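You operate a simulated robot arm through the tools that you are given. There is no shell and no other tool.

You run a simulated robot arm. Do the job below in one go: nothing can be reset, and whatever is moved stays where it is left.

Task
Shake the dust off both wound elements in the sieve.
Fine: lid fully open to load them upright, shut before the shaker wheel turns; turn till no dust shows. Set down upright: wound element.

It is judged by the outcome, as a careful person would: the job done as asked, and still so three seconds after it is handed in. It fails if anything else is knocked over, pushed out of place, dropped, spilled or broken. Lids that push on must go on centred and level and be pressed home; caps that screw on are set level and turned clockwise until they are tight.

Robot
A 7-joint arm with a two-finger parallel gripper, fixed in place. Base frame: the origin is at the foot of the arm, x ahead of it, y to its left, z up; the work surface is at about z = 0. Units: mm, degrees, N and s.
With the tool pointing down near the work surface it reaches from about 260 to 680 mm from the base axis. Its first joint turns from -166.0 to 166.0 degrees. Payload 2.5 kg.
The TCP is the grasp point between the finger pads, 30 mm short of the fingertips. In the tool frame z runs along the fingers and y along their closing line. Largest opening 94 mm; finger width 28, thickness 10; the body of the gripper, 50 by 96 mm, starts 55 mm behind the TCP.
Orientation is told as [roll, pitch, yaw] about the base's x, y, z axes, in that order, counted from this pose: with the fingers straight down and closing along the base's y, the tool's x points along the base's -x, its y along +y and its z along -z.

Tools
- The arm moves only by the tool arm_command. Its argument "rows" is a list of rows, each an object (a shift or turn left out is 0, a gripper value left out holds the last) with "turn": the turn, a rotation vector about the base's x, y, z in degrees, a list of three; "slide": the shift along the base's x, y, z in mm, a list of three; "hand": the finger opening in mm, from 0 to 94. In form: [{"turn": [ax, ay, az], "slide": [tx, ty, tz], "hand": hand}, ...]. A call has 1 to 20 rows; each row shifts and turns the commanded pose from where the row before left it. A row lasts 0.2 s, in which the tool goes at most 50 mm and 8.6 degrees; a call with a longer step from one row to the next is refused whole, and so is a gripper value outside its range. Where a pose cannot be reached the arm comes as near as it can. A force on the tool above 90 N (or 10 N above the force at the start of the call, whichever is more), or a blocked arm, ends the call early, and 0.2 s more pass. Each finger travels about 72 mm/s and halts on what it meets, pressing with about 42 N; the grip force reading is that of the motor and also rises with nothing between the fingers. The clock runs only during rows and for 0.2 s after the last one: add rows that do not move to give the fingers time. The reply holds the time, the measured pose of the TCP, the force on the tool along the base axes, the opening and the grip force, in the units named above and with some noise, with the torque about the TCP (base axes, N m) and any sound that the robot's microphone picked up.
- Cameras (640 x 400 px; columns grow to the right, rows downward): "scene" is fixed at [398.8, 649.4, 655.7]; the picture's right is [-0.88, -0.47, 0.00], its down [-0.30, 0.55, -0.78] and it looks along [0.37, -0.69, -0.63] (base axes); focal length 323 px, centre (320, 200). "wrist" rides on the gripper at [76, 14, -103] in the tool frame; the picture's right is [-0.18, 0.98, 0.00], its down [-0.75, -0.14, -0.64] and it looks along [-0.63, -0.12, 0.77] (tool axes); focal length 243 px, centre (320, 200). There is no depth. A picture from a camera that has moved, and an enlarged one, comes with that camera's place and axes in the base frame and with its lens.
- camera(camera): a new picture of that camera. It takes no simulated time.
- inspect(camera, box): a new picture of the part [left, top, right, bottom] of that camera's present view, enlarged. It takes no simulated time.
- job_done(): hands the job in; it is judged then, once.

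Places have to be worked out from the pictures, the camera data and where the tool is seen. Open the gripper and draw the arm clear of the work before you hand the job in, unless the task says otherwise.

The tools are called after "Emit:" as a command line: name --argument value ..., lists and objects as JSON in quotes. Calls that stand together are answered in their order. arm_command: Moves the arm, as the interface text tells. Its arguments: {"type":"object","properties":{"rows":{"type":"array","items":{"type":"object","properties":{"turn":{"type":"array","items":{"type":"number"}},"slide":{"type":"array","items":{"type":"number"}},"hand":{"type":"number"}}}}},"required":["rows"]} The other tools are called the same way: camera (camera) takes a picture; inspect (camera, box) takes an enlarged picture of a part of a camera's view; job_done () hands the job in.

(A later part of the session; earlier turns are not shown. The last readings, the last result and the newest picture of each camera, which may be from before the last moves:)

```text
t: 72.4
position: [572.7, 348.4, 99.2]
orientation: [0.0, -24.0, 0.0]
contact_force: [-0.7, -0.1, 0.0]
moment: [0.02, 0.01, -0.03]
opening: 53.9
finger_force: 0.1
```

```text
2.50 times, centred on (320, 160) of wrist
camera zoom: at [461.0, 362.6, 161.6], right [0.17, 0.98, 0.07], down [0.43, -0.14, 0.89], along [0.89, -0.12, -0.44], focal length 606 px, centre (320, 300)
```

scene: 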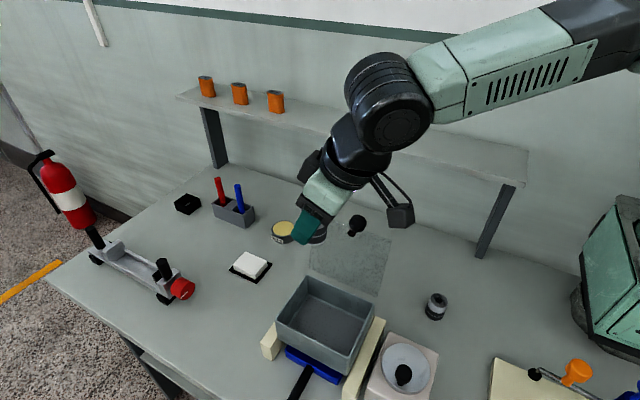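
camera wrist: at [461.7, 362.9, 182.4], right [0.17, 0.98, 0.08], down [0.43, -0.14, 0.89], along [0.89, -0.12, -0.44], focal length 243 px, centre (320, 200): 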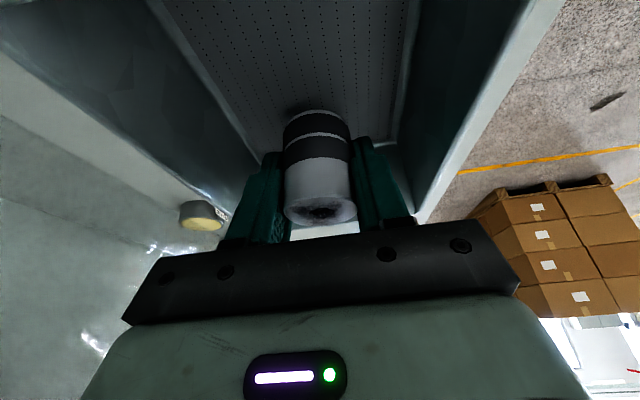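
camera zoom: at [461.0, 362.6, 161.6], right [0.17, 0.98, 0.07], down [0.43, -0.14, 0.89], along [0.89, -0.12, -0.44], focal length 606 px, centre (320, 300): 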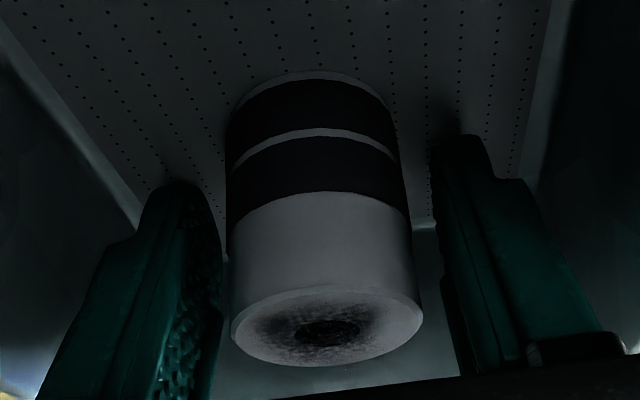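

The element stands upright in the sieve. I'll open a little more, rise straight out, and return the tool to vertical.

Emit:
arm_command --rows '[{"slide": [0, -1, 0], "hand": 60}, {"slide": [0, 0, 3]}, {"slide": [0, 0, 10]}, {"slide": [0, 0, 20]}, {"slide": [0, 0, 30]}, {"slide": [0, 0, 35]}, {"turn": [0, 4, 0], "slide": [-10, 0, 35]}, {"turn": [0, 5, 0], "slide": [-10, 0, 35]}, {"turn": [0, 5, 0], "slide": [-10, 0, 35]}, {"turn": [0, 5, 0], "slide": [-10, 0, 30]}, {"turn": [0, 5, 0], "slide": [-10, 0, 10]}, {"slide": [0, 0, 0]}]'

Emit:
camera --camera "scene"

Emit:
inspect --camera "scene" --box '[260, 260, 390, 380]'

```text
t: 75.0
position: [521.4, 346.9, 343.5]
orientation: [0.0, 0.0, -0.1]
contact_force: [-0.2, 0.6, -0.4]
moment: [-0.02, 0.0, -0.01]
opening: 60.1
finger_force: 0.1
```

```text
taken
```

scene: 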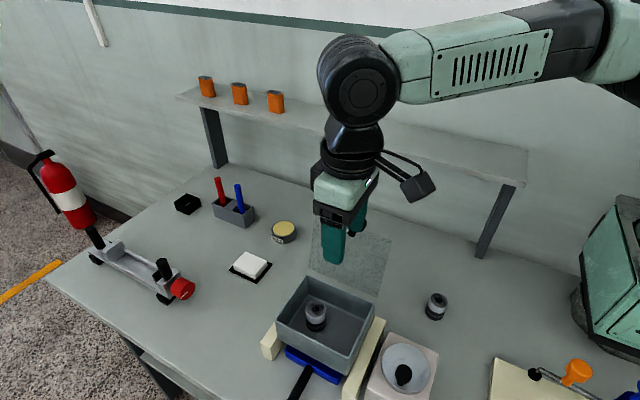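

```text
3.33 times, centred on (325, 320) of scene
camera zoom: at [398.8, 649.4, 655.7], right [-0.88, -0.47, 0.0], down [-0.3, 0.55, -0.78], along [0.37, -0.69, -0.63], focal length 1077 px, centre (303, -200)
```

zoom: 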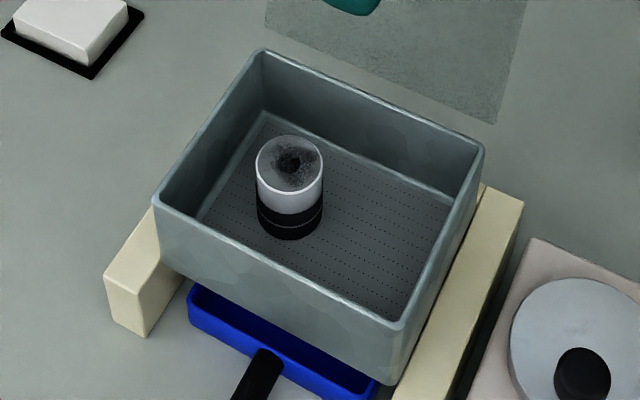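

Element one is upright in the sieve. Now heading to the near element at about (367, 168).

Emit:
arm_command --rows '[{"slide": [-22, -25, 0], "hand": 80}, {"slide": [-22, -25, 0]}, {"slide": [-22, -26, -15]}, {"slide": [-22, -26, -25]}, {"slide": [-22, -26, -35]}, {"slide": [-22, -26, -35]}, {"slide": [-22, -24.5, -35]}, {"slide": [0, 0, -35]}, {"slide": [0, 0, 0]}]'

Emit:
camera --camera "wrist"

Emit:
inspect --camera "scene" --box '[400, 270, 470, 330]'

```text
t: 77.0
position: [366.9, 167.0, 161.7]
orientation: [0.0, 0.0, 0.0]
contact_force: [0.7, 0.7, -0.3]
moment: [-0.01, 0.04, 0.0]
opening: 80.1
finger_force: 0.1
```

```text
taken
camera wrist: at [289.0, 181.6, 263.3], right [0.18, 0.98, 0.0], down [0.75, -0.14, 0.64], along [0.63, -0.12, -0.77], focal length 243 px, centre (320, 200)
```

wrist: 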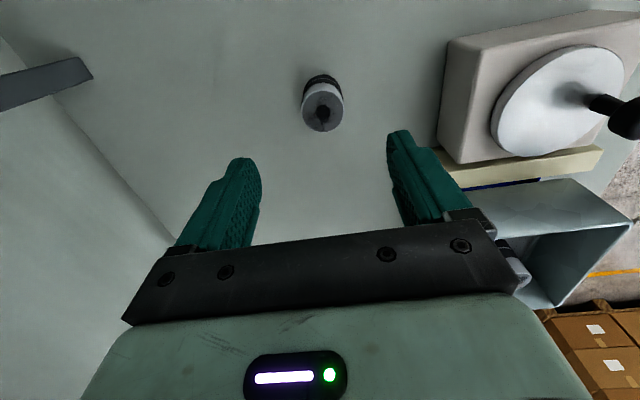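

```text
6.67 times, centred on (435, 300) of scene
camera zoom: at [398.8, 649.4, 655.7], right [-0.88, -0.47, 0.0], down [-0.3, 0.55, -0.78], along [0.37, -0.69, -0.63], focal length 2154 px, centre (-447, -467)
```

zoom: 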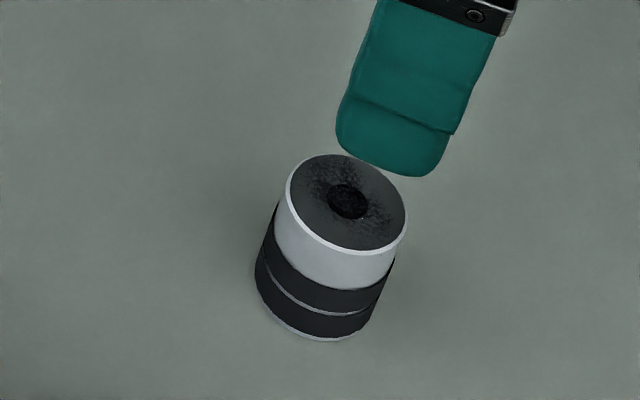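

Emit:
inspect --camera "wrist" --box '[270, 60, 370, 150]'

```text
4.44 times, centred on (320, 105) of wrist
camera zoom: at [289.0, 181.6, 263.3], right [0.18, 0.98, 0.0], down [0.75, -0.14, 0.64], along [0.63, -0.12, -0.77], focal length 1078 px, centre (320, 622)
```

zoom: 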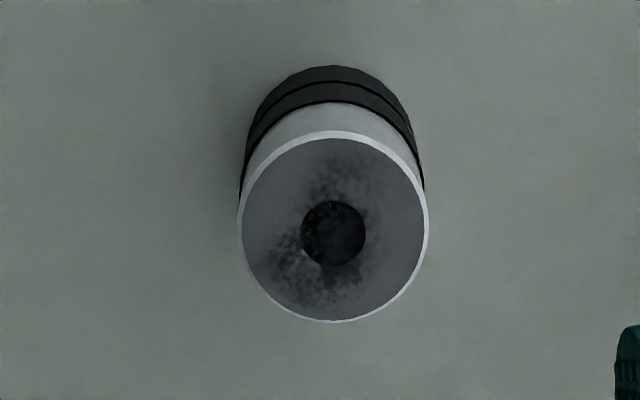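

The near element's centre is at about (365, 170). I'll adjust and descend around it.

Emit:
arm_command --rows '[{"slide": [-2, 3, -25]}, {"slide": [0, 0, -30]}, {"slide": [0, 0, -30]}, {"slide": [0, 0, -20]}, {"slide": [0, 0, -14]}, {"slide": [0, 0, -7]}, {"slide": [0, 0, 0]}]'

Emit:
inspect --camera "wrist" --box '[180, 60, 460, 240]'

```text
t: 78.6
position: [366.8, 171.7, 35.9]
orientation: [0.1, 0.1, 0.0]
contact_force: [0.6, -1.0, -0.4]
moment: [0.0, 0.0, -0.02]
opening: 80.2
finger_force: 0.1
```

```text
2.22 times, centred on (320, 150) of wrist
camera zoom: at [289.9, 186.1, 138.5], right [0.18, 0.98, 0.0], down [0.75, -0.14, 0.64], along [0.63, -0.12, -0.77], focal length 539 px, centre (320, 311)
```

zoom: 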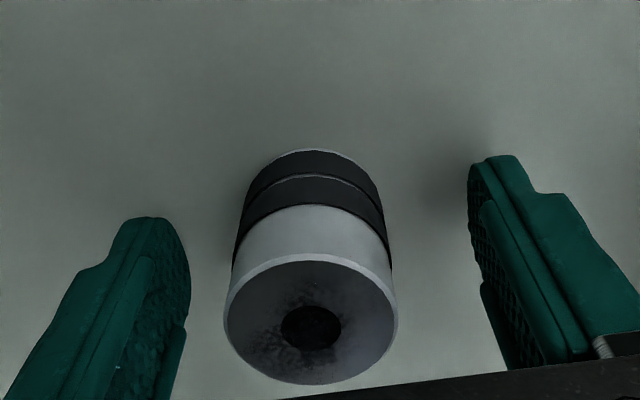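

The element is about 2 mm off toward -x and -y, so I'll correct, lower slightly, and close.

Emit:
arm_command --rows '[{"slide": [-2, -2, -2]}, {"slide": [0, 0, 0], "hand": 55}, {"hand": 40}, {"hand": 20}, {"hand": 20}, {"hand": 20}, {"hand": 20}]'

Emit:
arm_command --rows '[{"slide": [0, 0, 1.5]}, {"slide": [0, 0, 1.5]}, {"slide": [0, 0, 2]}, {"slide": [0, 0, 2]}, {"slide": [0, 0, 3]}, {"slide": [0, 0, 3]}, {"slide": [0, 0, 3]}, {"slide": [0, 0, 0]}]'

Emit:
inspect --camera "wrist" --box '[180, 60, 460, 240]'

Emit:
inspect --camera "scene" --box '[380, 220, 500, 330]'

```text
t: 80.2
position: [365.3, 169.8, 34.5]
orientation: [-0.1, 0.0, -0.1]
contact_force: [-0.6, -0.6, 1.2]
moment: [0.0, 0.06, 0.03]
opening: 36.7
finger_force: 41.6
```

```text
t: 82.0
position: [365.5, 168.8, 49.9]
orientation: [0.0, 0.1, 0.0]
contact_force: [-0.6, -0.4, -1.4]
moment: [-0.01, -0.03, -0.02]
opening: 36.5
finger_force: 42.3
```

```text
2.22 times, centred on (320, 150) of wrist
camera zoom: at [288.4, 183.5, 152.4], right [0.18, 0.98, 0.0], down [0.75, -0.14, 0.64], along [0.63, -0.12, -0.77], focal length 539 px, centre (320, 311)
```

zoom: 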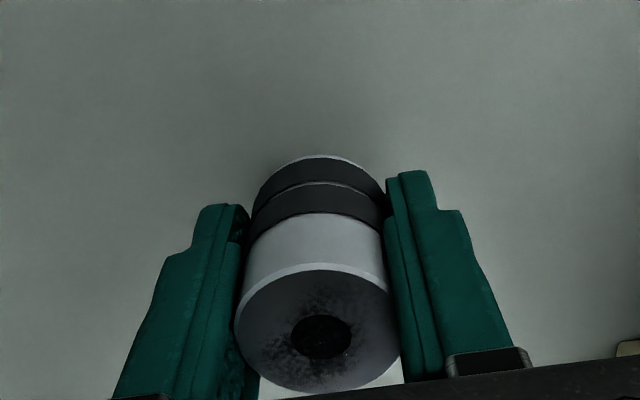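

```text
3.64 times, centred on (440, 275) of scene
camera zoom: at [398.8, 649.4, 655.7], right [-0.88, -0.47, 0.0], down [-0.3, 0.55, -0.78], along [0.37, -0.69, -0.63], focal length 1175 px, centre (-116, -73)
```

zoom: 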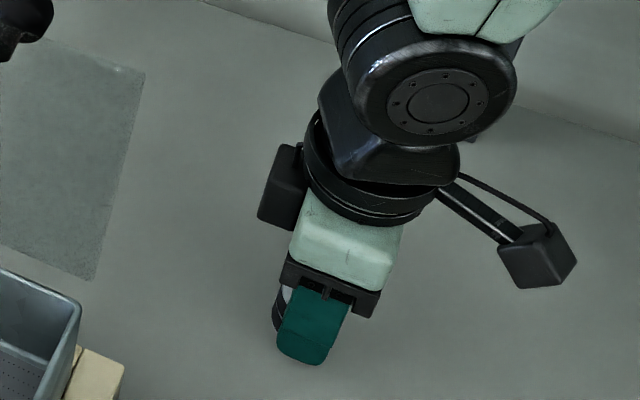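

Element two lifts securely (36.7 mm). I'll raise it and carry it around the lid's low-x side toward the sieve's near half at (511, 348).

Emit:
arm_command --rows '[{"slide": [0, 0, 4]}, {"slide": [0, 0, 7]}, {"slide": [0, 0, 10]}, {"slide": [0, 0, 13]}, {"slide": [0, 0, 15]}, {"slide": [0, 0, 15]}, {"slide": [0, 0, 15]}, {"slide": [0, 0, 15]}, {"slide": [0, 0, 15]}, {"slide": [0, 4, 15]}, {"slide": [2, 8, 15]}, {"slide": [4, 12, 15]}, {"slide": [5, 15, 12]}, {"slide": [5, 16, 10]}, {"slide": [5, 16, 6]}, {"slide": [5, 16, 3]}, {"slide": [5, 16, 0]}, {"slide": [5, 16, 0]}, {"slide": [5, 16, 0]}, {"slide": [5, 14, 0]}]'

Emit:
camera --camera "wrist"

Emit:
camera --camera "scene"

```text
t: 86.2
position: [411.6, 320.3, 234.8]
orientation: [0.1, 0.0, 0.1]
contact_force: [-0.8, -0.6, -0.4]
moment: [0.0, 0.02, -0.02]
opening: 36.9
finger_force: 41.9
```

```text
taken
camera wrist: at [334.5, 333.7, 337.6], right [0.18, 0.98, 0.0], down [0.75, -0.14, 0.64], along [0.63, -0.12, -0.77], focal length 243 px, centre (320, 200)
```

wrist: 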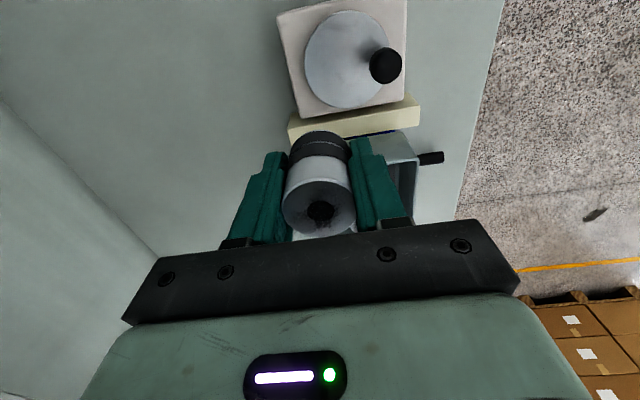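

```text
taken
```

scene: 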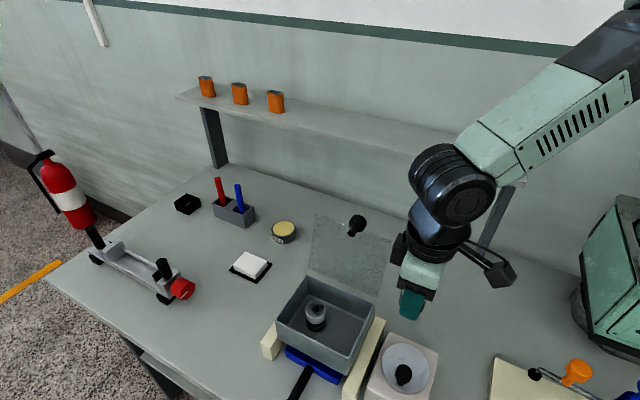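

Element two is still held upright. Now I'll move over the sieve to (511, 348) and check the view before descending.

Emit:
arm_command --rows '[{"slide": [5, 8, 0]}, {"slide": [10, 8, 0]}, {"slide": [14, 6, 0]}, {"slide": [16, 4, 0]}, {"slide": [16, 2, 0]}, {"slide": [16, 0, 0]}, {"slide": [12, 0, 0]}, {"slide": [7, 0, -5]}, {"slide": [3, 0, -10]}, {"slide": [0, 0, -12]}, {"slide": [0, 0, -12]}, {"slide": [0, 0, -8]}, {"slide": [0, 0, -4]}, {"slide": [0, 0, 0]}]'

Emit:
camera --camera "wrist"

Emit:
inspect --camera "scene" --box '[240, 200, 430, 390]'

```text
t: 89.2
position: [510.2, 347.0, 184.7]
orientation: [0.0, 0.0, 0.1]
contact_force: [-0.1, 0.6, -0.6]
moment: [-0.02, 0.02, -0.03]
opening: 36.7
finger_force: 42.2
```

```text
taken
camera wrist: at [433.6, 361.0, 286.2], right [0.18, 0.98, 0.0], down [0.75, -0.14, 0.64], along [0.63, -0.12, -0.77], focal length 243 px, centre (320, 200)
```

wrist: 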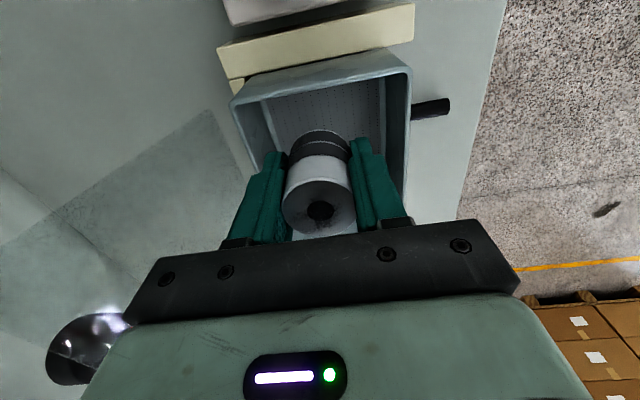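

```text
2.11 times, centred on (335, 295) of scene
camera zoom: at [398.8, 649.4, 655.7], right [-0.88, -0.47, 0.0], down [-0.3, 0.55, -0.78], along [0.37, -0.69, -0.63], focal length 680 px, centre (288, 0)
```

zoom: 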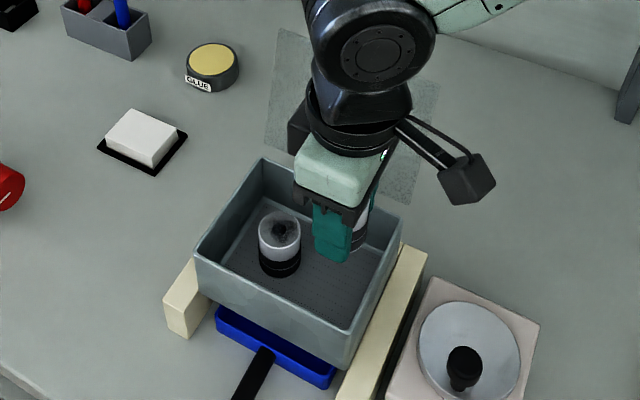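

Alignment is good: inner y is about 302–405, the neighbour is 40 mm away, and the near wall is clear. Descending into the tray.

Emit:
arm_command --rows '[{"slide": [2, 1, -5]}, {"slide": [0, 0, -10]}, {"slide": [0, 0, -13]}, {"slide": [0, 0, -13]}, {"slide": [0, 0, -12]}, {"slide": [0, 0, -10]}, {"slide": [0, 0, -7]}, {"slide": [0, 0, -4]}, {"slide": [0, 0, -3]}, {"slide": [0, 0, 0]}]'

Emit:
inspect --camera "wrist" --box '[180, 60, 460, 240]'

Emit:
inspect --camera "scene" --box '[260, 240, 400, 380]'

```text
t: 91.4
position: [511.8, 347.4, 107.4]
orientation: [0.0, 0.0, 0.0]
contact_force: [-0.2, 0.7, -1.1]
moment: [-0.04, -0.02, 0.02]
opening: 36.7
finger_force: 41.9
```

```text
2.22 times, centred on (320, 150) of wrist
camera zoom: at [435.0, 362.2, 209.6], right [0.18, 0.98, 0.0], down [0.75, -0.14, 0.64], along [0.63, -0.12, -0.77], focal length 539 px, centre (320, 311)
```

zoom: 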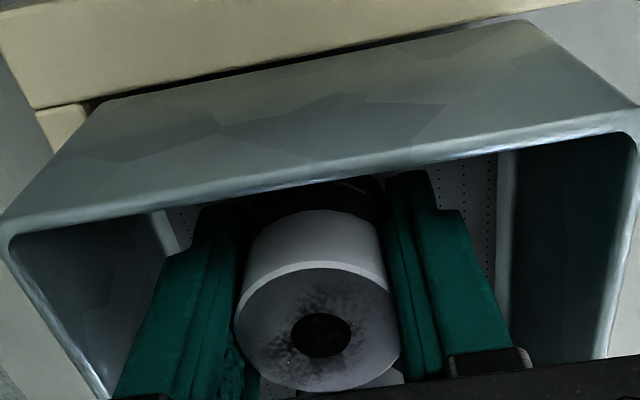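

```text
2.86 times, centred on (330, 310) of scene
camera zoom: at [398.8, 649.4, 655.7], right [-0.88, -0.47, 0.0], down [-0.3, 0.55, -0.78], along [0.37, -0.69, -0.63], focal length 923 px, centre (291, -114)
```

zoom: 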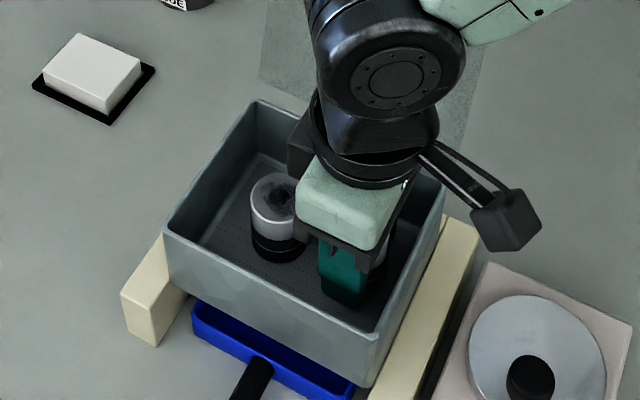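

Everything is clear inside the tray. Creeping down to the floor, expected at TCP z≈98–99.

Emit:
arm_command --rows '[{"slide": [0, 0, -2]}, {"slide": [0, 0, -2]}, {"slide": [0, 0, -1.5]}, {"slide": [0, 0, 0]}]'

Emit:
arm_command --rows '[{"slide": [0, 0, -1]}, {"slide": [0, 0, -1]}, {"slide": [0, 0, 0]}]'

```text
t: 92.4
position: [511.7, 347.5, 102.5]
orientation: [0.0, 0.0, 0.0]
contact_force: [-0.3, -0.5, -0.4]
moment: [0.03, -0.02, -0.01]
opening: 36.8
finger_force: 41.3
```

```text
t: 93.2
position: [513.1, 347.5, 99.1]
orientation: [0.1, 0.1, 0.0]
contact_force: [0.1, -0.8, -0.6]
moment: [0.03, 0.02, -0.03]
opening: 36.7
finger_force: 42.2
```

Emit:
arm_command --rows '[{"slide": [0, 0, -1]}, {"slide": [0, 0, 0]}]'

Emit:
arm_command --rows '[{"slide": [0, 0, -1]}, {"slide": [0, 0, 0]}]'

```text
t: 93.8
position: [510.9, 347.9, 98.6]
orientation: [0.1, 0.1, 0.0]
contact_force: [0.6, 0.8, 0.1]
moment: [0.0, 0.01, 0.0]
opening: 36.8
finger_force: 42.3
```

```text
t: 94.4
position: [511.0, 347.4, 98.7]
orientation: [-0.1, -0.1, -0.1]
contact_force: [-0.6, 0.2, 3.0]
moment: [0.0, 0.06, 0.01]
opening: 36.8
finger_force: 41.9
```

First floor contact at 3 N. I'll release gently.

Emit:
arm_command --rows '[{"slide": [0, 0, 0], "hand": 40}, {"hand": 44}, {"hand": 50}, {"hand": 56}, {"slide": [0, 0, 0]}]'

Emit:
inspect --camera "wrist" --box '[180, 60, 460, 240]'

```text
t: 95.6
position: [512.0, 348.8, 98.7]
orientation: [0.0, 0.0, 0.0]
contact_force: [-0.2, 0.1, -1.1]
moment: [-0.03, 0.03, 0.0]
opening: 55.7
finger_force: 0.1
```

```text
2.22 times, centred on (320, 150) of wrist
camera zoom: at [434.9, 362.3, 200.0], right [0.18, 0.98, 0.0], down [0.75, -0.14, 0.64], along [0.63, -0.12, -0.77], focal length 539 px, centre (320, 311)
```

zoom: 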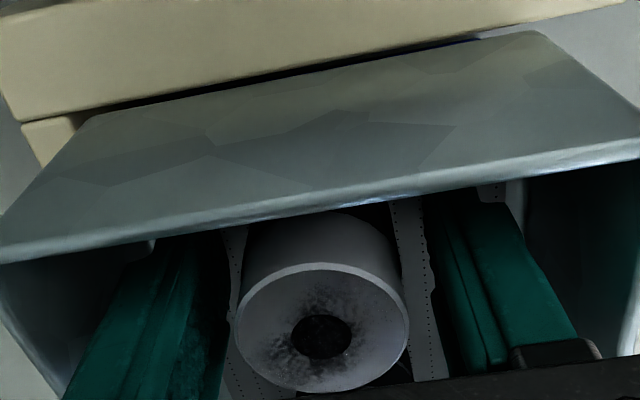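

Released and standing upright. I'll rise straight out of the tray and then inspect both elements.

Emit:
arm_command --rows '[{"slide": [0, 0, 3]}, {"slide": [0, 0, 10]}, {"slide": [0, 0, 20]}, {"slide": [0, 0, 30]}, {"slide": [0, 0, 35]}, {"slide": [0, 0, 40]}, {"slide": [0, 0, 40]}, {"slide": [0, 0, 40]}, {"slide": [0, 0, 20]}, {"slide": [0, 0, 0]}]'

Emit:
camera --camera "scene"

Emit:
inspect --camera "scene" --box '[260, 260, 390, 380]'

Emit:
camera --camera "wrist"

```text
t: 97.8
position: [511.7, 346.9, 336.2]
orientation: [0.1, -0.1, 0.0]
contact_force: [0.7, 0.2, 0.5]
moment: [-0.01, 0.03, -0.02]
opening: 55.9
finger_force: 0.1
```

```text
taken
```

scene: 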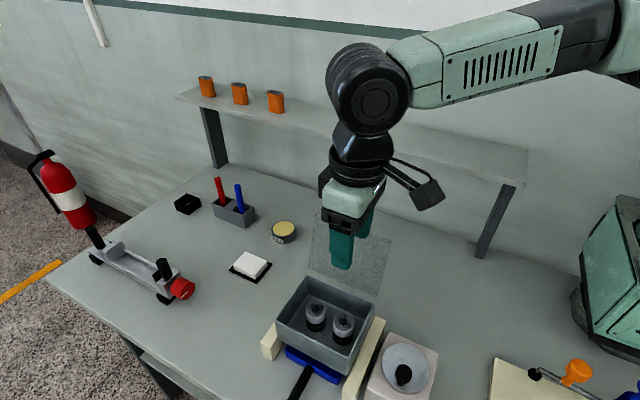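

```text
3.33 times, centred on (325, 320) of scene
camera zoom: at [398.8, 649.4, 655.7], right [-0.88, -0.47, 0.0], down [-0.3, 0.55, -0.78], along [0.37, -0.69, -0.63], focal length 1077 px, centre (303, -200)
```

zoom: 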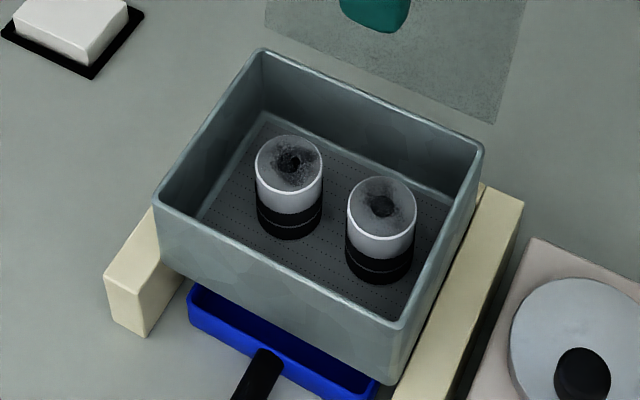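

```text
taken
camera wrist: at [434.8, 361.8, 438.7], right [0.18, 0.98, 0.0], down [0.75, -0.14, 0.64], along [0.63, -0.12, -0.77], focal length 243 px, centre (320, 200)
```

wrist: 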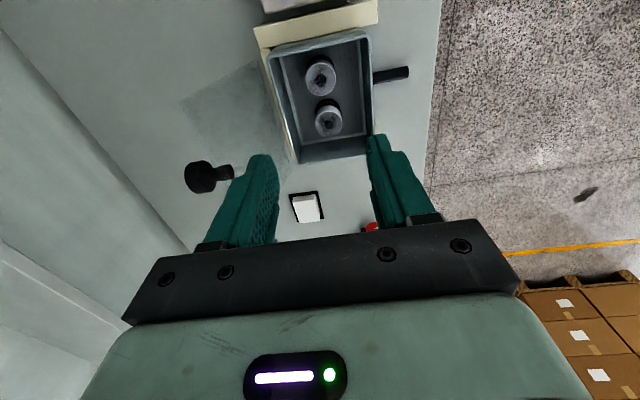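

Both elements stand upright with tops below the rim. Next is closing the lid under control by its knob, so I'll zoom in to locate the knob in its open position.

Emit:
inspect --camera "scene" --box '[300, 200, 400, 300]'

Emit:
inspect --camera "wrist" --box '[160, 50, 300, 210]'

```text
4.00 times, centred on (350, 250) of scene
camera zoom: at [398.8, 649.4, 655.7], right [-0.88, -0.47, 0.0], down [-0.3, 0.55, -0.78], along [0.37, -0.69, -0.63], focal length 1292 px, centre (200, 0)
```

zoom: 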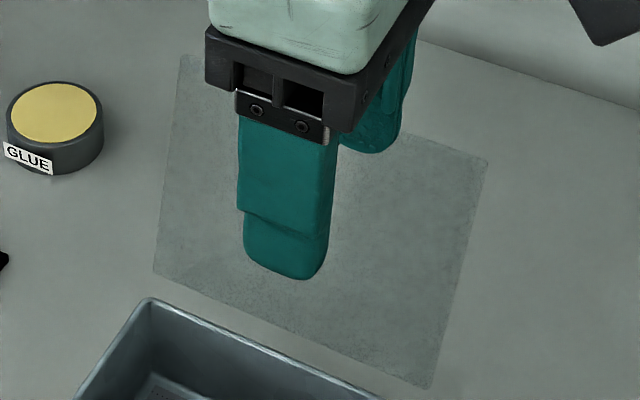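

```text
2.50 times, centred on (230, 130) of wrist
camera zoom: at [434.8, 361.8, 438.7], right [0.18, 0.98, 0.0], down [0.75, -0.14, 0.64], along [0.63, -0.12, -0.77], focal length 606 px, centre (545, 375)
```

zoom: 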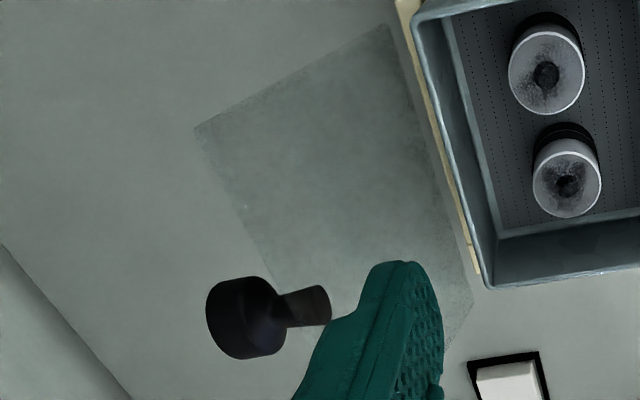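

The knob head triangulates to (548, 221, 239) and the lid is at about 103°. I'll rise, cross over the lid, and rotate to yaw 90 with tilt to grip the knob and lower the lid under control.

Emit:
arm_command --rows '[{"slide": [0, 0, 40]}, {"turn": [0, 0, 8.2], "slide": [3.5, -15, 0], "hand": 70}, {"turn": [0, 0, 8.2], "slide": [3.5, -15, 0]}, {"turn": [0, 0, 8.2], "slide": [3.5, -15, 0]}, {"turn": [0, 0, 8.2], "slide": [3.5, -16, 0]}, {"turn": [0, 0, 8.2], "slide": [3.5, -16, 0]}, {"turn": [0, 0, 8.2], "slide": [3.5, -16, 0]}, {"turn": [0, 0, 8.2], "slide": [3.5, -16, 0]}, {"turn": [0, 0, 8.2], "slide": [3.5, -16, 0]}, {"turn": [0, 0, 8.2], "slide": [3, -16, 0]}, {"turn": [0, 0, 8.2], "slide": [3, -16, 0]}, {"turn": [0, 0, 8], "slide": [2, -12, 0]}, {"slide": [0, 0, 0]}]'

Emit:
arm_command --rows '[{"turn": [7, 0, 0], "slide": [0, 0, -10]}, {"turn": [7, 0, 0], "slide": [0, 0, -15]}, {"turn": [7, 0, 0], "slide": [0, 0, -15]}, {"turn": [7, 0, 0], "slide": [0, 0, -20]}, {"turn": [5, 0, 0], "slide": [0, 0, -20]}, {"slide": [0, 0, 0]}]'

Emit:
camera --camera "wrist"

Emit:
camera --camera "scene"

```text
t: 100.6
position: [548.2, 179.1, 375.7]
orientation: [-0.1, -0.1, 90.3]
contact_force: [-0.6, 0.9, -1.1]
moment: [0.03, 0.0, 0.01]
opening: 70.3
finger_force: 0.1
```

```text
t: 102.0
position: [547.3, 178.2, 295.3]
orientation: [-0.1, -33.1, 90.1]
contact_force: [0.2, -0.3, -0.5]
moment: [-0.03, -0.03, 0.02]
opening: 69.9
finger_force: 0.0
```

```text
taken
camera wrist: at [533.4, 58.4, 339.4], right [-0.98, 0.15, 0.1], down [0.14, 0.28, 0.95], along [0.12, 0.95, -0.3], focal length 243 px, centre (320, 200)
```

wrist: 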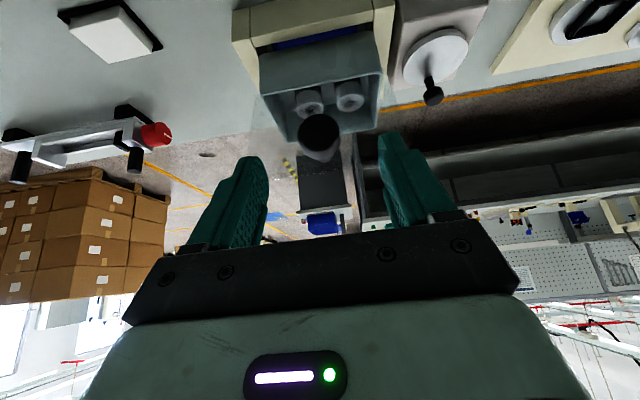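

```text
taken
```

scene: 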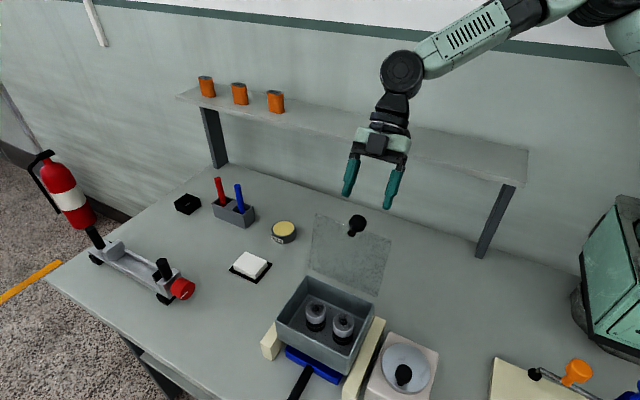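

The knob is straight ahead between the fingers, and the position agrees. Approaching along the tool axis to the head.

Emit:
arm_command --rows '[{"slide": [0.3, 12, -17]}, {"slide": [0.3, 11, -16]}, {"slide": [0.3, 10, -14]}, {"slide": [0.1, 7.3, -9.8]}, {"slide": [0, 0, 0]}]'

Emit:
inspect --camera "wrist" --box '[200, 80, 440, 240]'

Emit:
inspect --camera "scene" --box '[300, 150, 420, 300]'

```text
t: 103.2
position: [550.2, 217.9, 238.0]
orientation: [-0.1, -33.0, 90.0]
contact_force: [-0.6, -0.9, 0.1]
moment: [0.02, -0.01, 0.02]
opening: 69.9
finger_force: 0.2
```

```text
2.50 times, centred on (320, 160) of wrist
camera zoom: at [534.5, 98.4, 282.8], right [-0.98, 0.15, 0.1], down [0.14, 0.28, 0.95], along [0.12, 0.95, -0.3], focal length 606 px, centre (320, 300)
```

zoom: 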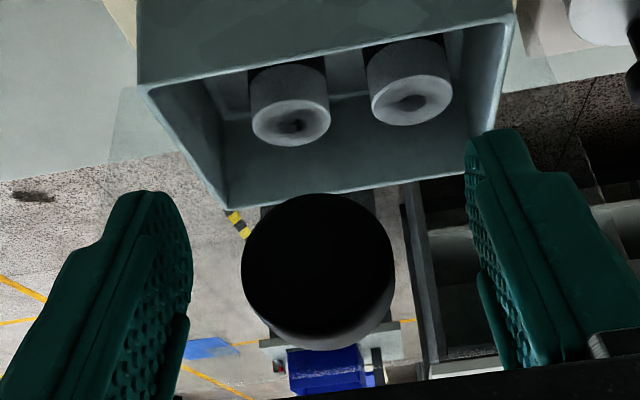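

```text
2.67 times, centred on (360, 225) of scene
camera zoom: at [398.8, 649.4, 655.7], right [-0.88, -0.47, 0.0], down [-0.3, 0.55, -0.78], along [0.37, -0.69, -0.63], focal length 862 px, centre (213, 133)
```

zoom: 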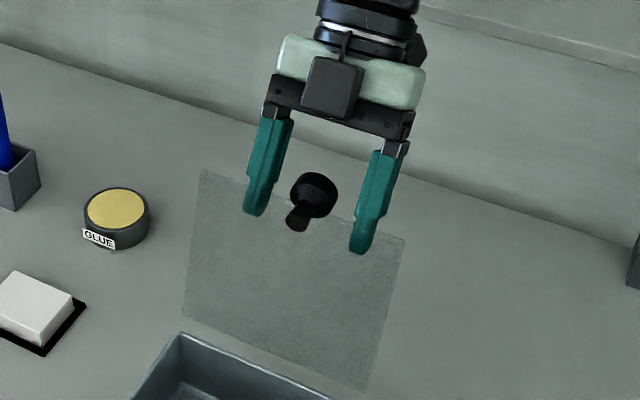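

The knob face is centred on the grasp point. Closing on it.

Emit:
arm_command --rows '[{"slide": [-0.5, 0, 0], "hand": 45}, {"hand": 20}, {"hand": 20}, {"hand": 20}, {"hand": 20}]'

Emit:
inspect --camera "scene" --box '[300, 150, 420, 300]'

```text
t: 104.4
position: [547.2, 218.8, 238.7]
orientation: [0.0, -33.0, 90.0]
contact_force: [-0.8, 2.8, -0.4]
moment: [0.11, -0.01, 0.01]
opening: 32.0
finger_force: 45.1
```

```text
2.67 times, centred on (360, 225) of scene
camera zoom: at [398.8, 649.4, 655.7], right [-0.88, -0.47, 0.0], down [-0.3, 0.55, -0.78], along [0.37, -0.69, -0.63], focal length 862 px, centre (213, 133)
```

zoom: 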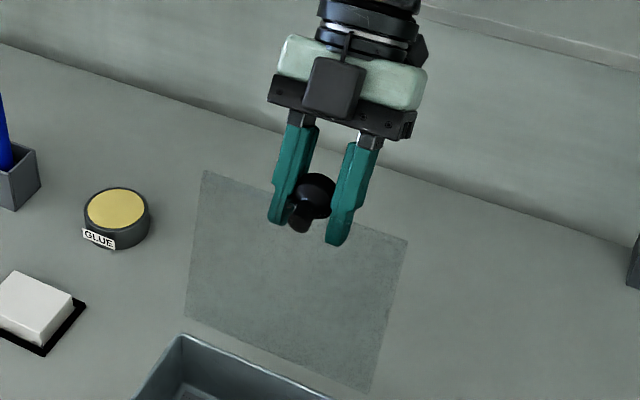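

The knob is held. I'll begin closing along the arc in small steps, checking the forces.

Emit:
arm_command --rows '[{"turn": [-0.6, 0, 0], "slide": [0, 6, 3.1]}, {"turn": [-0.6, 0, 0], "slide": [0, 6, 2.8]}, {"turn": [-0.6, 0, 0], "slide": [0, 6.3, 2.4]}, {"turn": [-0.6, 0, 0], "slide": [0, 6.3, 2.2]}, {"slide": [0, 0, 0]}]'

```text
t: 105.6
position: [549.9, 244.0, 249.3]
orientation: [-0.1, -30.6, 90.1]
contact_force: [0.2, -9.4, 1.5]
moment: [-1.05, -0.08, 0.03]
opening: 32.5
finger_force: 44.8
```

Low force (about 9 N), smooth. Continuing over the top of the arc.

Emit:
arm_command --rows '[{"turn": [-0.6, 0, 0], "slide": [0, 6.5, 1.8]}, {"turn": [-0.6, 0, 0], "slide": [0, 6.5, 1.5]}, {"turn": [-0.6, 0, 0], "slide": [0, 6.6, 1.1]}, {"turn": [-0.6, 0, 0], "slide": [0, 6.6, 0.8]}, {"turn": [-0.6, 0, 0], "slide": [0, 6.7, 0.4]}, {"turn": [-0.6, 0, 0], "slide": [0, 6.7, 0.1]}, {"slide": [0, 0, 0]}]'

Emit:
inspect --camera "scene" --box '[260, 170, 420, 370]'

```text
t: 107.2
position: [547.7, 282.6, 254.1]
orientation: [0.0, -27.0, 90.0]
contact_force: [-0.3, -11.9, 2.2]
moment: [-1.44, -0.01, -0.11]
opening: 32.1
finger_force: 45.0
```

```text
2.00 times, centred on (340, 270) of scene
camera zoom: at [398.8, 649.4, 655.7], right [-0.88, -0.47, 0.0], down [-0.3, 0.55, -0.78], along [0.37, -0.69, -0.63], focal length 646 px, centre (280, 60)
```

zoom: 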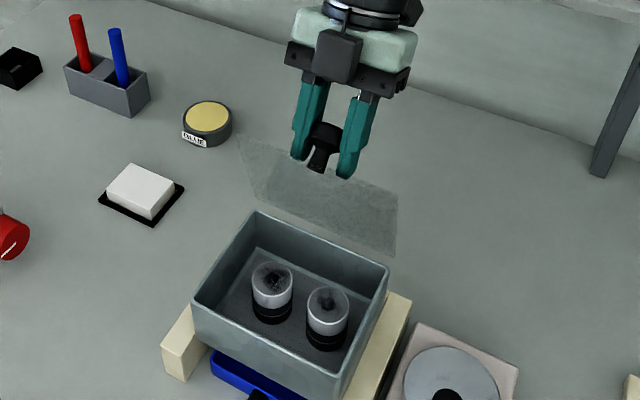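

The arc model fits well, with the lid at about 73°. Continuing to lower.

Emit:
arm_command --rows '[{"turn": [-0.6, 0, 0], "slide": [0, 6.7, -0.3]}, {"turn": [-0.6, 0, 0], "slide": [0, 6.7, -0.6]}, {"turn": [-0.6, 0, 0], "slide": [0, 6.6, -1.0]}, {"turn": [-0.6, 0, 0], "slide": [0, 6.6, -1.3]}, {"turn": [-0.6, 0, 0], "slide": [0, 6.4, -1.7]}, {"turn": [-0.6, 0, 0], "slide": [0, 6.4, -2.0]}, {"turn": [-0.6, 0, 0], "slide": [0, 6.3, -2.3]}, {"turn": [-0.6, 0, 0], "slide": [0, 6.2, -2.7]}, {"slide": [0, 0, 0]}]'

```text
t: 109.2
position: [549.2, 335.9, 243.2]
orientation: [0.0, -22.2, 90.1]
contact_force: [-0.4, -6.6, 3.0]
moment: [-0.91, -0.3, -0.29]
opening: 31.3
finger_force: 44.9
```

Emit:
arm_command --rows '[{"turn": [-0.6, 0, 0], "slide": [0, 5.9, -3.0]}, {"turn": [-0.6, 0, 0], "slide": [0, 5.9, -3.3]}, {"turn": [-0.6, 0, 0], "slide": [0, 5.6, -3.6]}, {"turn": [-0.6, 0, 0], "slide": [0, 5.5, -3.8]}, {"turn": [-0.5, 0, 0], "slide": [0, 5.2, -4.2]}, {"turn": [-0.5, 0, 0], "slide": [0, 5.1, -4.4]}, {"slide": [0, 0, 0]}]'

Emit:
inspect --camera "scene" --box '[260, 170, 420, 370]'

```text
t: 110.8
position: [549.0, 368.1, 221.0]
orientation: [0.1, -19.0, 90.1]
contact_force: [-0.6, -4.5, 3.6]
moment: [-0.86, -0.31, -0.19]
opening: 31.2
finger_force: 45.0
```

```text
2.00 times, centred on (340, 270) of scene
camera zoom: at [398.8, 649.4, 655.7], right [-0.88, -0.47, 0.0], down [-0.3, 0.55, -0.78], along [0.37, -0.69, -0.63], focal length 646 px, centre (280, 60)
```

zoom: 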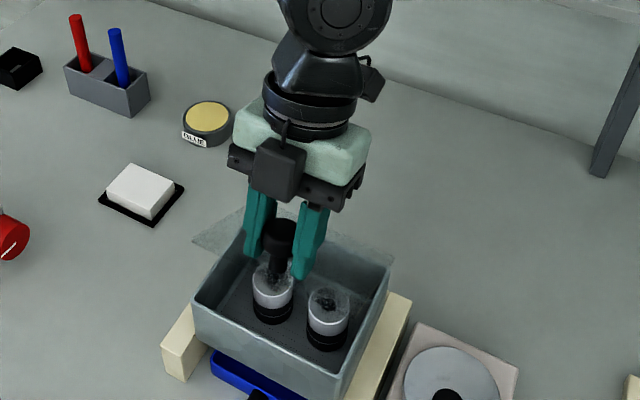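

The lid is at about 30° and coming down smoothly. I'll finish the arc slowly.

Emit:
arm_command --rows '[{"turn": [-0.5, 0, 0], "slide": [0, 4.7, -4.7]}, {"turn": [-0.5, 0, 0], "slide": [0, 4.6, -4.9]}, {"turn": [-0.5, 0, 0], "slide": [0, 4.2, -5.2]}, {"turn": [-0.5, 0, 0], "slide": [0, 4.0, -5.4]}, {"turn": [-0.5, 0, 0], "slide": [0, 3.7, -5.6]}, {"turn": [-0.5, 0, 0], "slide": [0, 3.5, -5.7]}, {"slide": [0, 0, 0]}]'

Emit:
arm_command --rows '[{"turn": [-0.5, 0, 0], "slide": [0, 3.0, -5.9]}, {"turn": [-0.3, 0, 0], "slide": [0, 2.8, -6.1]}, {"slide": [0, 0, 0]}]'

```text
t: 112.4
position: [551.0, 393.1, 189.5]
orientation: [0.1, -15.7, 90.0]
contact_force: [0.3, -12.4, 9.5]
moment: [-1.88, 0.13, 0.03]
opening: 31.5
finger_force: 45.3
```

```text
t: 113.2
position: [548.5, 399.3, 176.9]
orientation: [-0.1, -15.1, 89.9]
contact_force: [-0.4, -7.4, 6.9]
moment: [-1.21, 0.08, -0.03]
opening: 31.7
finger_force: 45.0
```

Emit:
arm_command --rows '[{"slide": [0, 1.8, -4]}, {"slide": [0, 1.4, -3.5]}, {"slide": [0, 0, 0]}]'

Emit:
arm_command --rows '[{"slide": [0, 0.8, -2]}, {"slide": [0, 0.6, -2]}, {"slide": [0, 0, 0]}]'

Emit:
inspect --camera "scene" --box '[260, 230, 400, 370]'

Emit:
inspect --camera "wrist" --box '[180, 0, 460, 240]'

```text
t: 114.0
position: [548.9, 402.5, 169.7]
orientation: [0.0, -15.1, 90.1]
contact_force: [0.3, -4.5, 7.7]
moment: [-1.19, 0.01, -0.04]
opening: 31.6
finger_force: 45.0
```

```text
t: 114.8
position: [548.3, 403.5, 166.9]
orientation: [0.1, -14.9, 89.9]
contact_force: [0.3, -4.7, 8.1]
moment: [-1.27, 0.02, -0.05]
opening: 31.4
finger_force: 44.6
```

```text
2.86 times, centred on (330, 300) of scene
camera zoom: at [398.8, 649.4, 655.7], right [-0.88, -0.47, 0.0], down [-0.3, 0.55, -0.78], along [0.37, -0.69, -0.63], focal length 923 px, centre (291, -86)
```

zoom: 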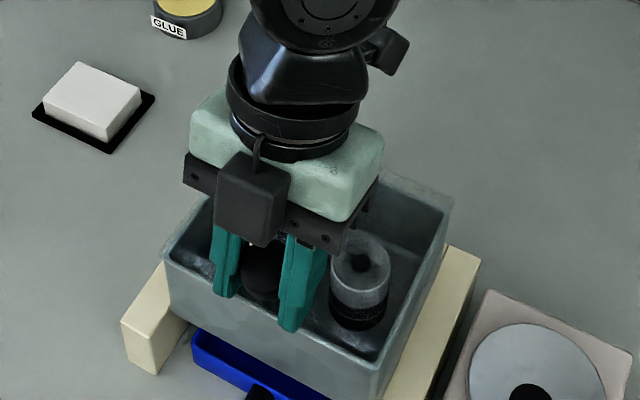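

```text
1.67 times, centred on (320, 120) of wrist
camera zoom: at [533.2, 304.0, 244.8], right [-0.98, 0.18, 0.05], down [0.14, 0.56, 0.82], along [0.12, 0.81, -0.58], focal length 404 px, centre (320, 333)
```

zoom: 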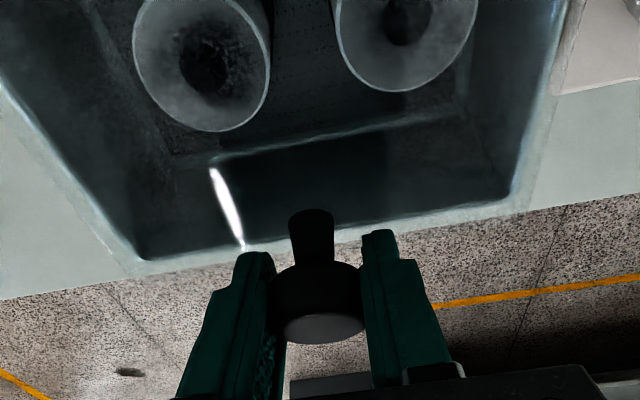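

Nearly closed; creeping down until the lid seats.

Emit:
arm_command --rows '[{"slide": [0, 0.3, -1.5]}, {"slide": [0, 0.3, -1.5]}, {"slide": [0, 0, 0]}]'

Emit:
arm_command --rows '[{"slide": [0, 0, -1.5]}, {"slide": [0, 0, -1]}, {"slide": [0, 0, 0]}]'

```text
t: 115.6
position: [548.6, 404.7, 165.2]
orientation: [-0.1, -15.0, 90.0]
contact_force: [0.8, -5.5, 12.8]
moment: [-1.2, 0.11, 0.02]
opening: 31.7
finger_force: 45.5
```

```text
t: 116.4
position: [548.2, 403.7, 162.6]
orientation: [-0.2, -15.2, 90.1]
contact_force: [0.2, -6.1, 30.2]
moment: [-1.63, 0.24, -0.05]
opening: 31.7
finger_force: 45.1
```

The lid has seated: 30 N with no further travel. I'll relieve, release the knob, and back off upward.

Emit:
arm_command --rows '[{"slide": [0, 0, 1.5]}, {"hand": 50}, {"hand": 70}, {"hand": 70}, {"slide": [0, 0, 5]}, {"slide": [0, -3, 20]}, {"slide": [0, -10, 30]}, {"slide": [0, -20, 40]}, {"slide": [0, -20, 40]}, {"slide": [0, 0, 0]}]'

Emit:
camera --camera "scene"

Emit:
inspect --camera "scene" --box '[260, 250, 400, 390]'

```text
t: 118.6
position: [548.0, 350.9, 297.4]
orientation: [0.1, -15.0, 90.0]
contact_force: [0.8, -0.7, 0.3]
moment: [-0.02, 0.0, 0.0]
opening: 70.2
finger_force: 0.1
```

```text
taken
```

scene: 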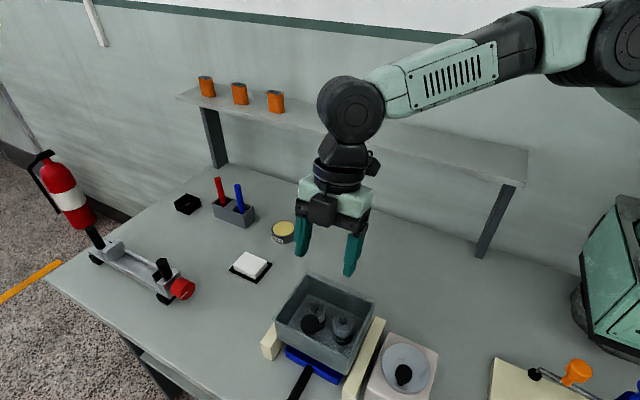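

```text
2.86 times, centred on (330, 320) of scene
camera zoom: at [398.8, 649.4, 655.7], right [-0.88, -0.47, 0.0], down [-0.3, 0.55, -0.78], along [0.37, -0.69, -0.63], focal length 923 px, centre (291, -143)
```

zoom: 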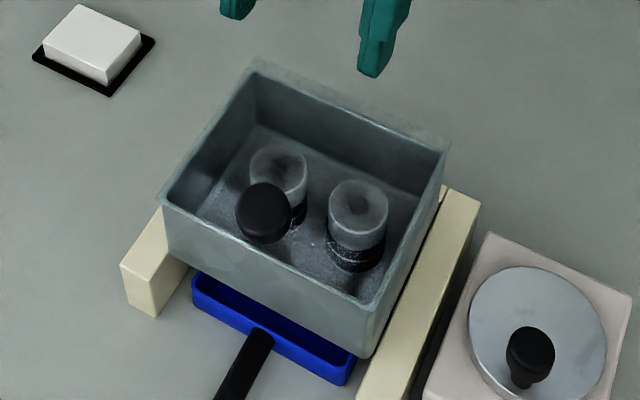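

The lid is shut with both elements upright inside. Next is the wheel: I'll straighten the tool, return to yaw 0, and hover over the wheel knob.

Emit:
arm_command --rows '[{"turn": [-7.5, 0, 0], "slide": [-10, 0, 15]}, {"turn": [-7.5, 0, 0], "slide": [-10, 0, 10]}, {"turn": [0, 0, -8.2], "slide": [-12, 2, 0]}, {"turn": [0, 0, -8.2], "slide": [-12, 2, 0]}, {"turn": [0, 0, -8.2], "slide": [-12, 2, 0]}, {"turn": [0, 0, -8.2], "slide": [-12, 2, 0]}, {"turn": [0, 0, -8.2], "slide": [-12, 2, 0]}, {"turn": [0, 0, -8.2], "slide": [-12, 2, 0]}, {"turn": [0, 0, -8.2], "slide": [-12, 2, 0]}, {"turn": [0, 0, -8.2], "slide": [-12, 2, 0]}, {"turn": [0, 0, -8.2], "slide": [-12, 3, -20]}, {"turn": [0, 0, -8.2], "slide": [-14, 4, -30]}, {"turn": [0, 0, -8], "slide": [-14, 4, -40]}, {"slide": [-4, 0, -20]}, {"slide": [0, 0, 0]}]'

Emit:
camera --camera "wrist"

Emit:
inspect --camera "scene" --box '[350, 280, 470, 400]'

```text
t: 121.8
position: [387.9, 379.6, 211.7]
orientation: [-0.1, 0.0, 0.0]
contact_force: [0.0, 0.0, -0.4]
moment: [0.01, -0.03, 0.01]
opening: 70.0
finger_force: 0.0
```

```text
taken
camera wrist: at [310.9, 393.1, 313.8], right [0.18, 0.98, 0.0], down [0.75, -0.14, 0.64], along [0.63, -0.12, -0.77], focal length 243 px, centre (320, 200)
```

wrist: 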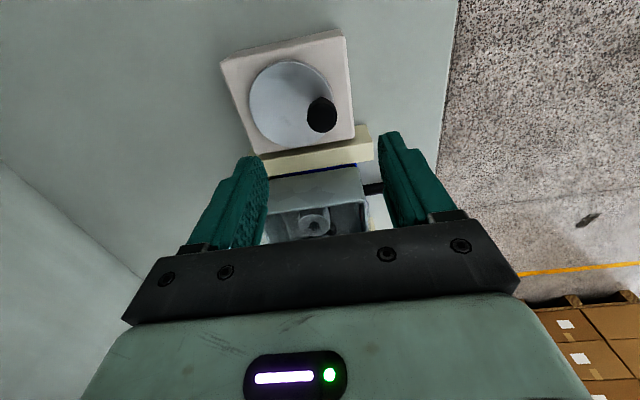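

```text
3.33 times, centred on (410, 340) of scene
camera zoom: at [398.8, 649.4, 655.7], right [-0.88, -0.47, 0.0], down [-0.3, 0.55, -0.78], along [0.37, -0.69, -0.63], focal length 1077 px, centre (20, -267)
```

zoom: 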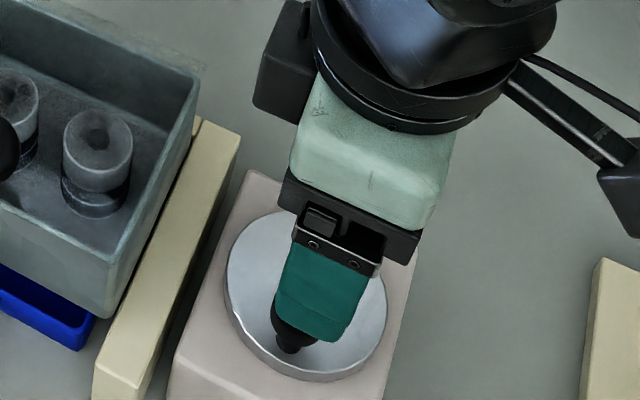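

Emit:
inspect --camera "wrist" --box '[210, 20, 390, 170]'

```text
2.67 times, centred on (300, 95) of wrist
camera zoom: at [310.9, 393.1, 313.8], right [0.18, 0.98, 0.0], down [0.75, -0.14, 0.64], along [0.63, -0.12, -0.77], focal length 647 px, centre (373, 480)
```

zoom: 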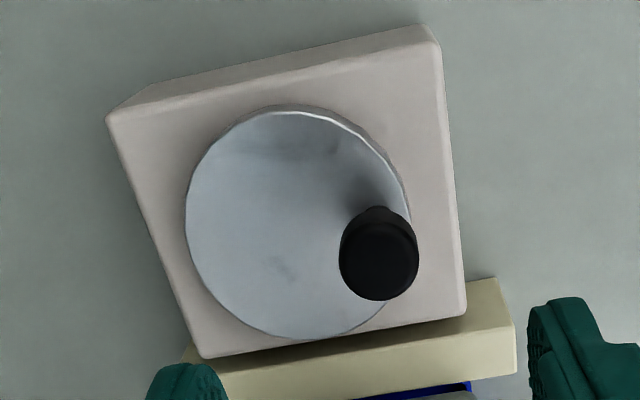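

The knob top is at about (388.5, 380) and the wheel centre at about (386.5, 349.5), giving a crank radius near 30 mm. Descending around the knob.

Emit:
arm_command --rows '[{"slide": [0.5, 0.5, -30]}, {"slide": [0, 0, -30]}, {"slide": [0, 0, -25]}, {"slide": [0, 0, -14]}, {"slide": [0, 0, -6]}, {"slide": [0, 0, 0]}]'

Emit:
inspect --camera "wrist" --box '[180, 60, 460, 240]'

Emit:
inspect --camera "scene" --box '[350, 300, 450, 400]'

```text
t: 123.2
position: [388.8, 379.3, 107.0]
orientation: [0.0, 0.0, 0.0]
contact_force: [1.0, 0.3, -1.2]
moment: [-0.01, -0.04, 0.0]
opening: 69.8
finger_force: 0.1
```

```text
2.22 times, centred on (320, 150) of wrist
camera zoom: at [311.9, 393.3, 209.1], right [0.18, 0.98, 0.0], down [0.75, -0.14, 0.64], along [0.63, -0.12, -0.77], focal length 539 px, centre (320, 311)
```

zoom: 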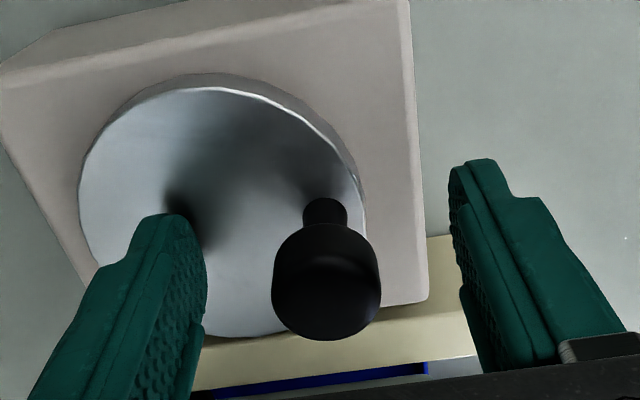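

```text
4.00 times, centred on (400, 350) of scene
camera zoom: at [398.8, 649.4, 655.7], right [-0.88, -0.47, 0.0], down [-0.3, 0.55, -0.78], along [0.37, -0.69, -0.63], focal length 1292 px, centre (0, -400)
```

zoom: 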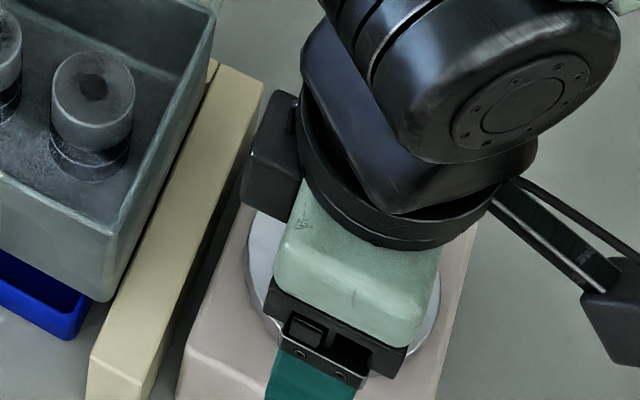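

The grasp point sits on the knob head, so I'll nudge +1.5 mm in y and close.

Emit:
arm_command --rows '[{"slide": [0, 1.5, 0], "hand": 45}, {"hand": 15}, {"hand": 15}, {"hand": 15}, {"hand": 15}]'

Emit:
inspect --camera "wrist" --box '[180, 60, 460, 240]'

```text
t: 124.4
position: [388.8, 379.1, 107.2]
orientation: [0.0, -0.1, 0.0]
contact_force: [-2.8, -3.9, 2.5]
moment: [0.2, -0.17, -0.03]
opening: 25.9
finger_force: 45.1
```

```text
2.22 times, centred on (320, 150) of wrist
camera zoom: at [311.7, 394.6, 209.2], right [0.18, 0.98, 0.0], down [0.75, -0.14, 0.64], along [0.63, -0.12, -0.77], focal length 539 px, centre (320, 311)
```

zoom: 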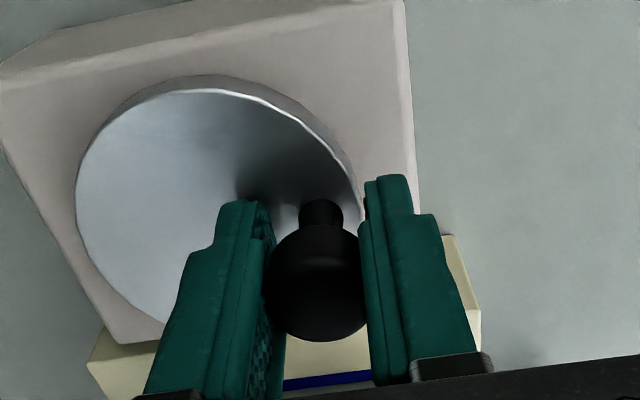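

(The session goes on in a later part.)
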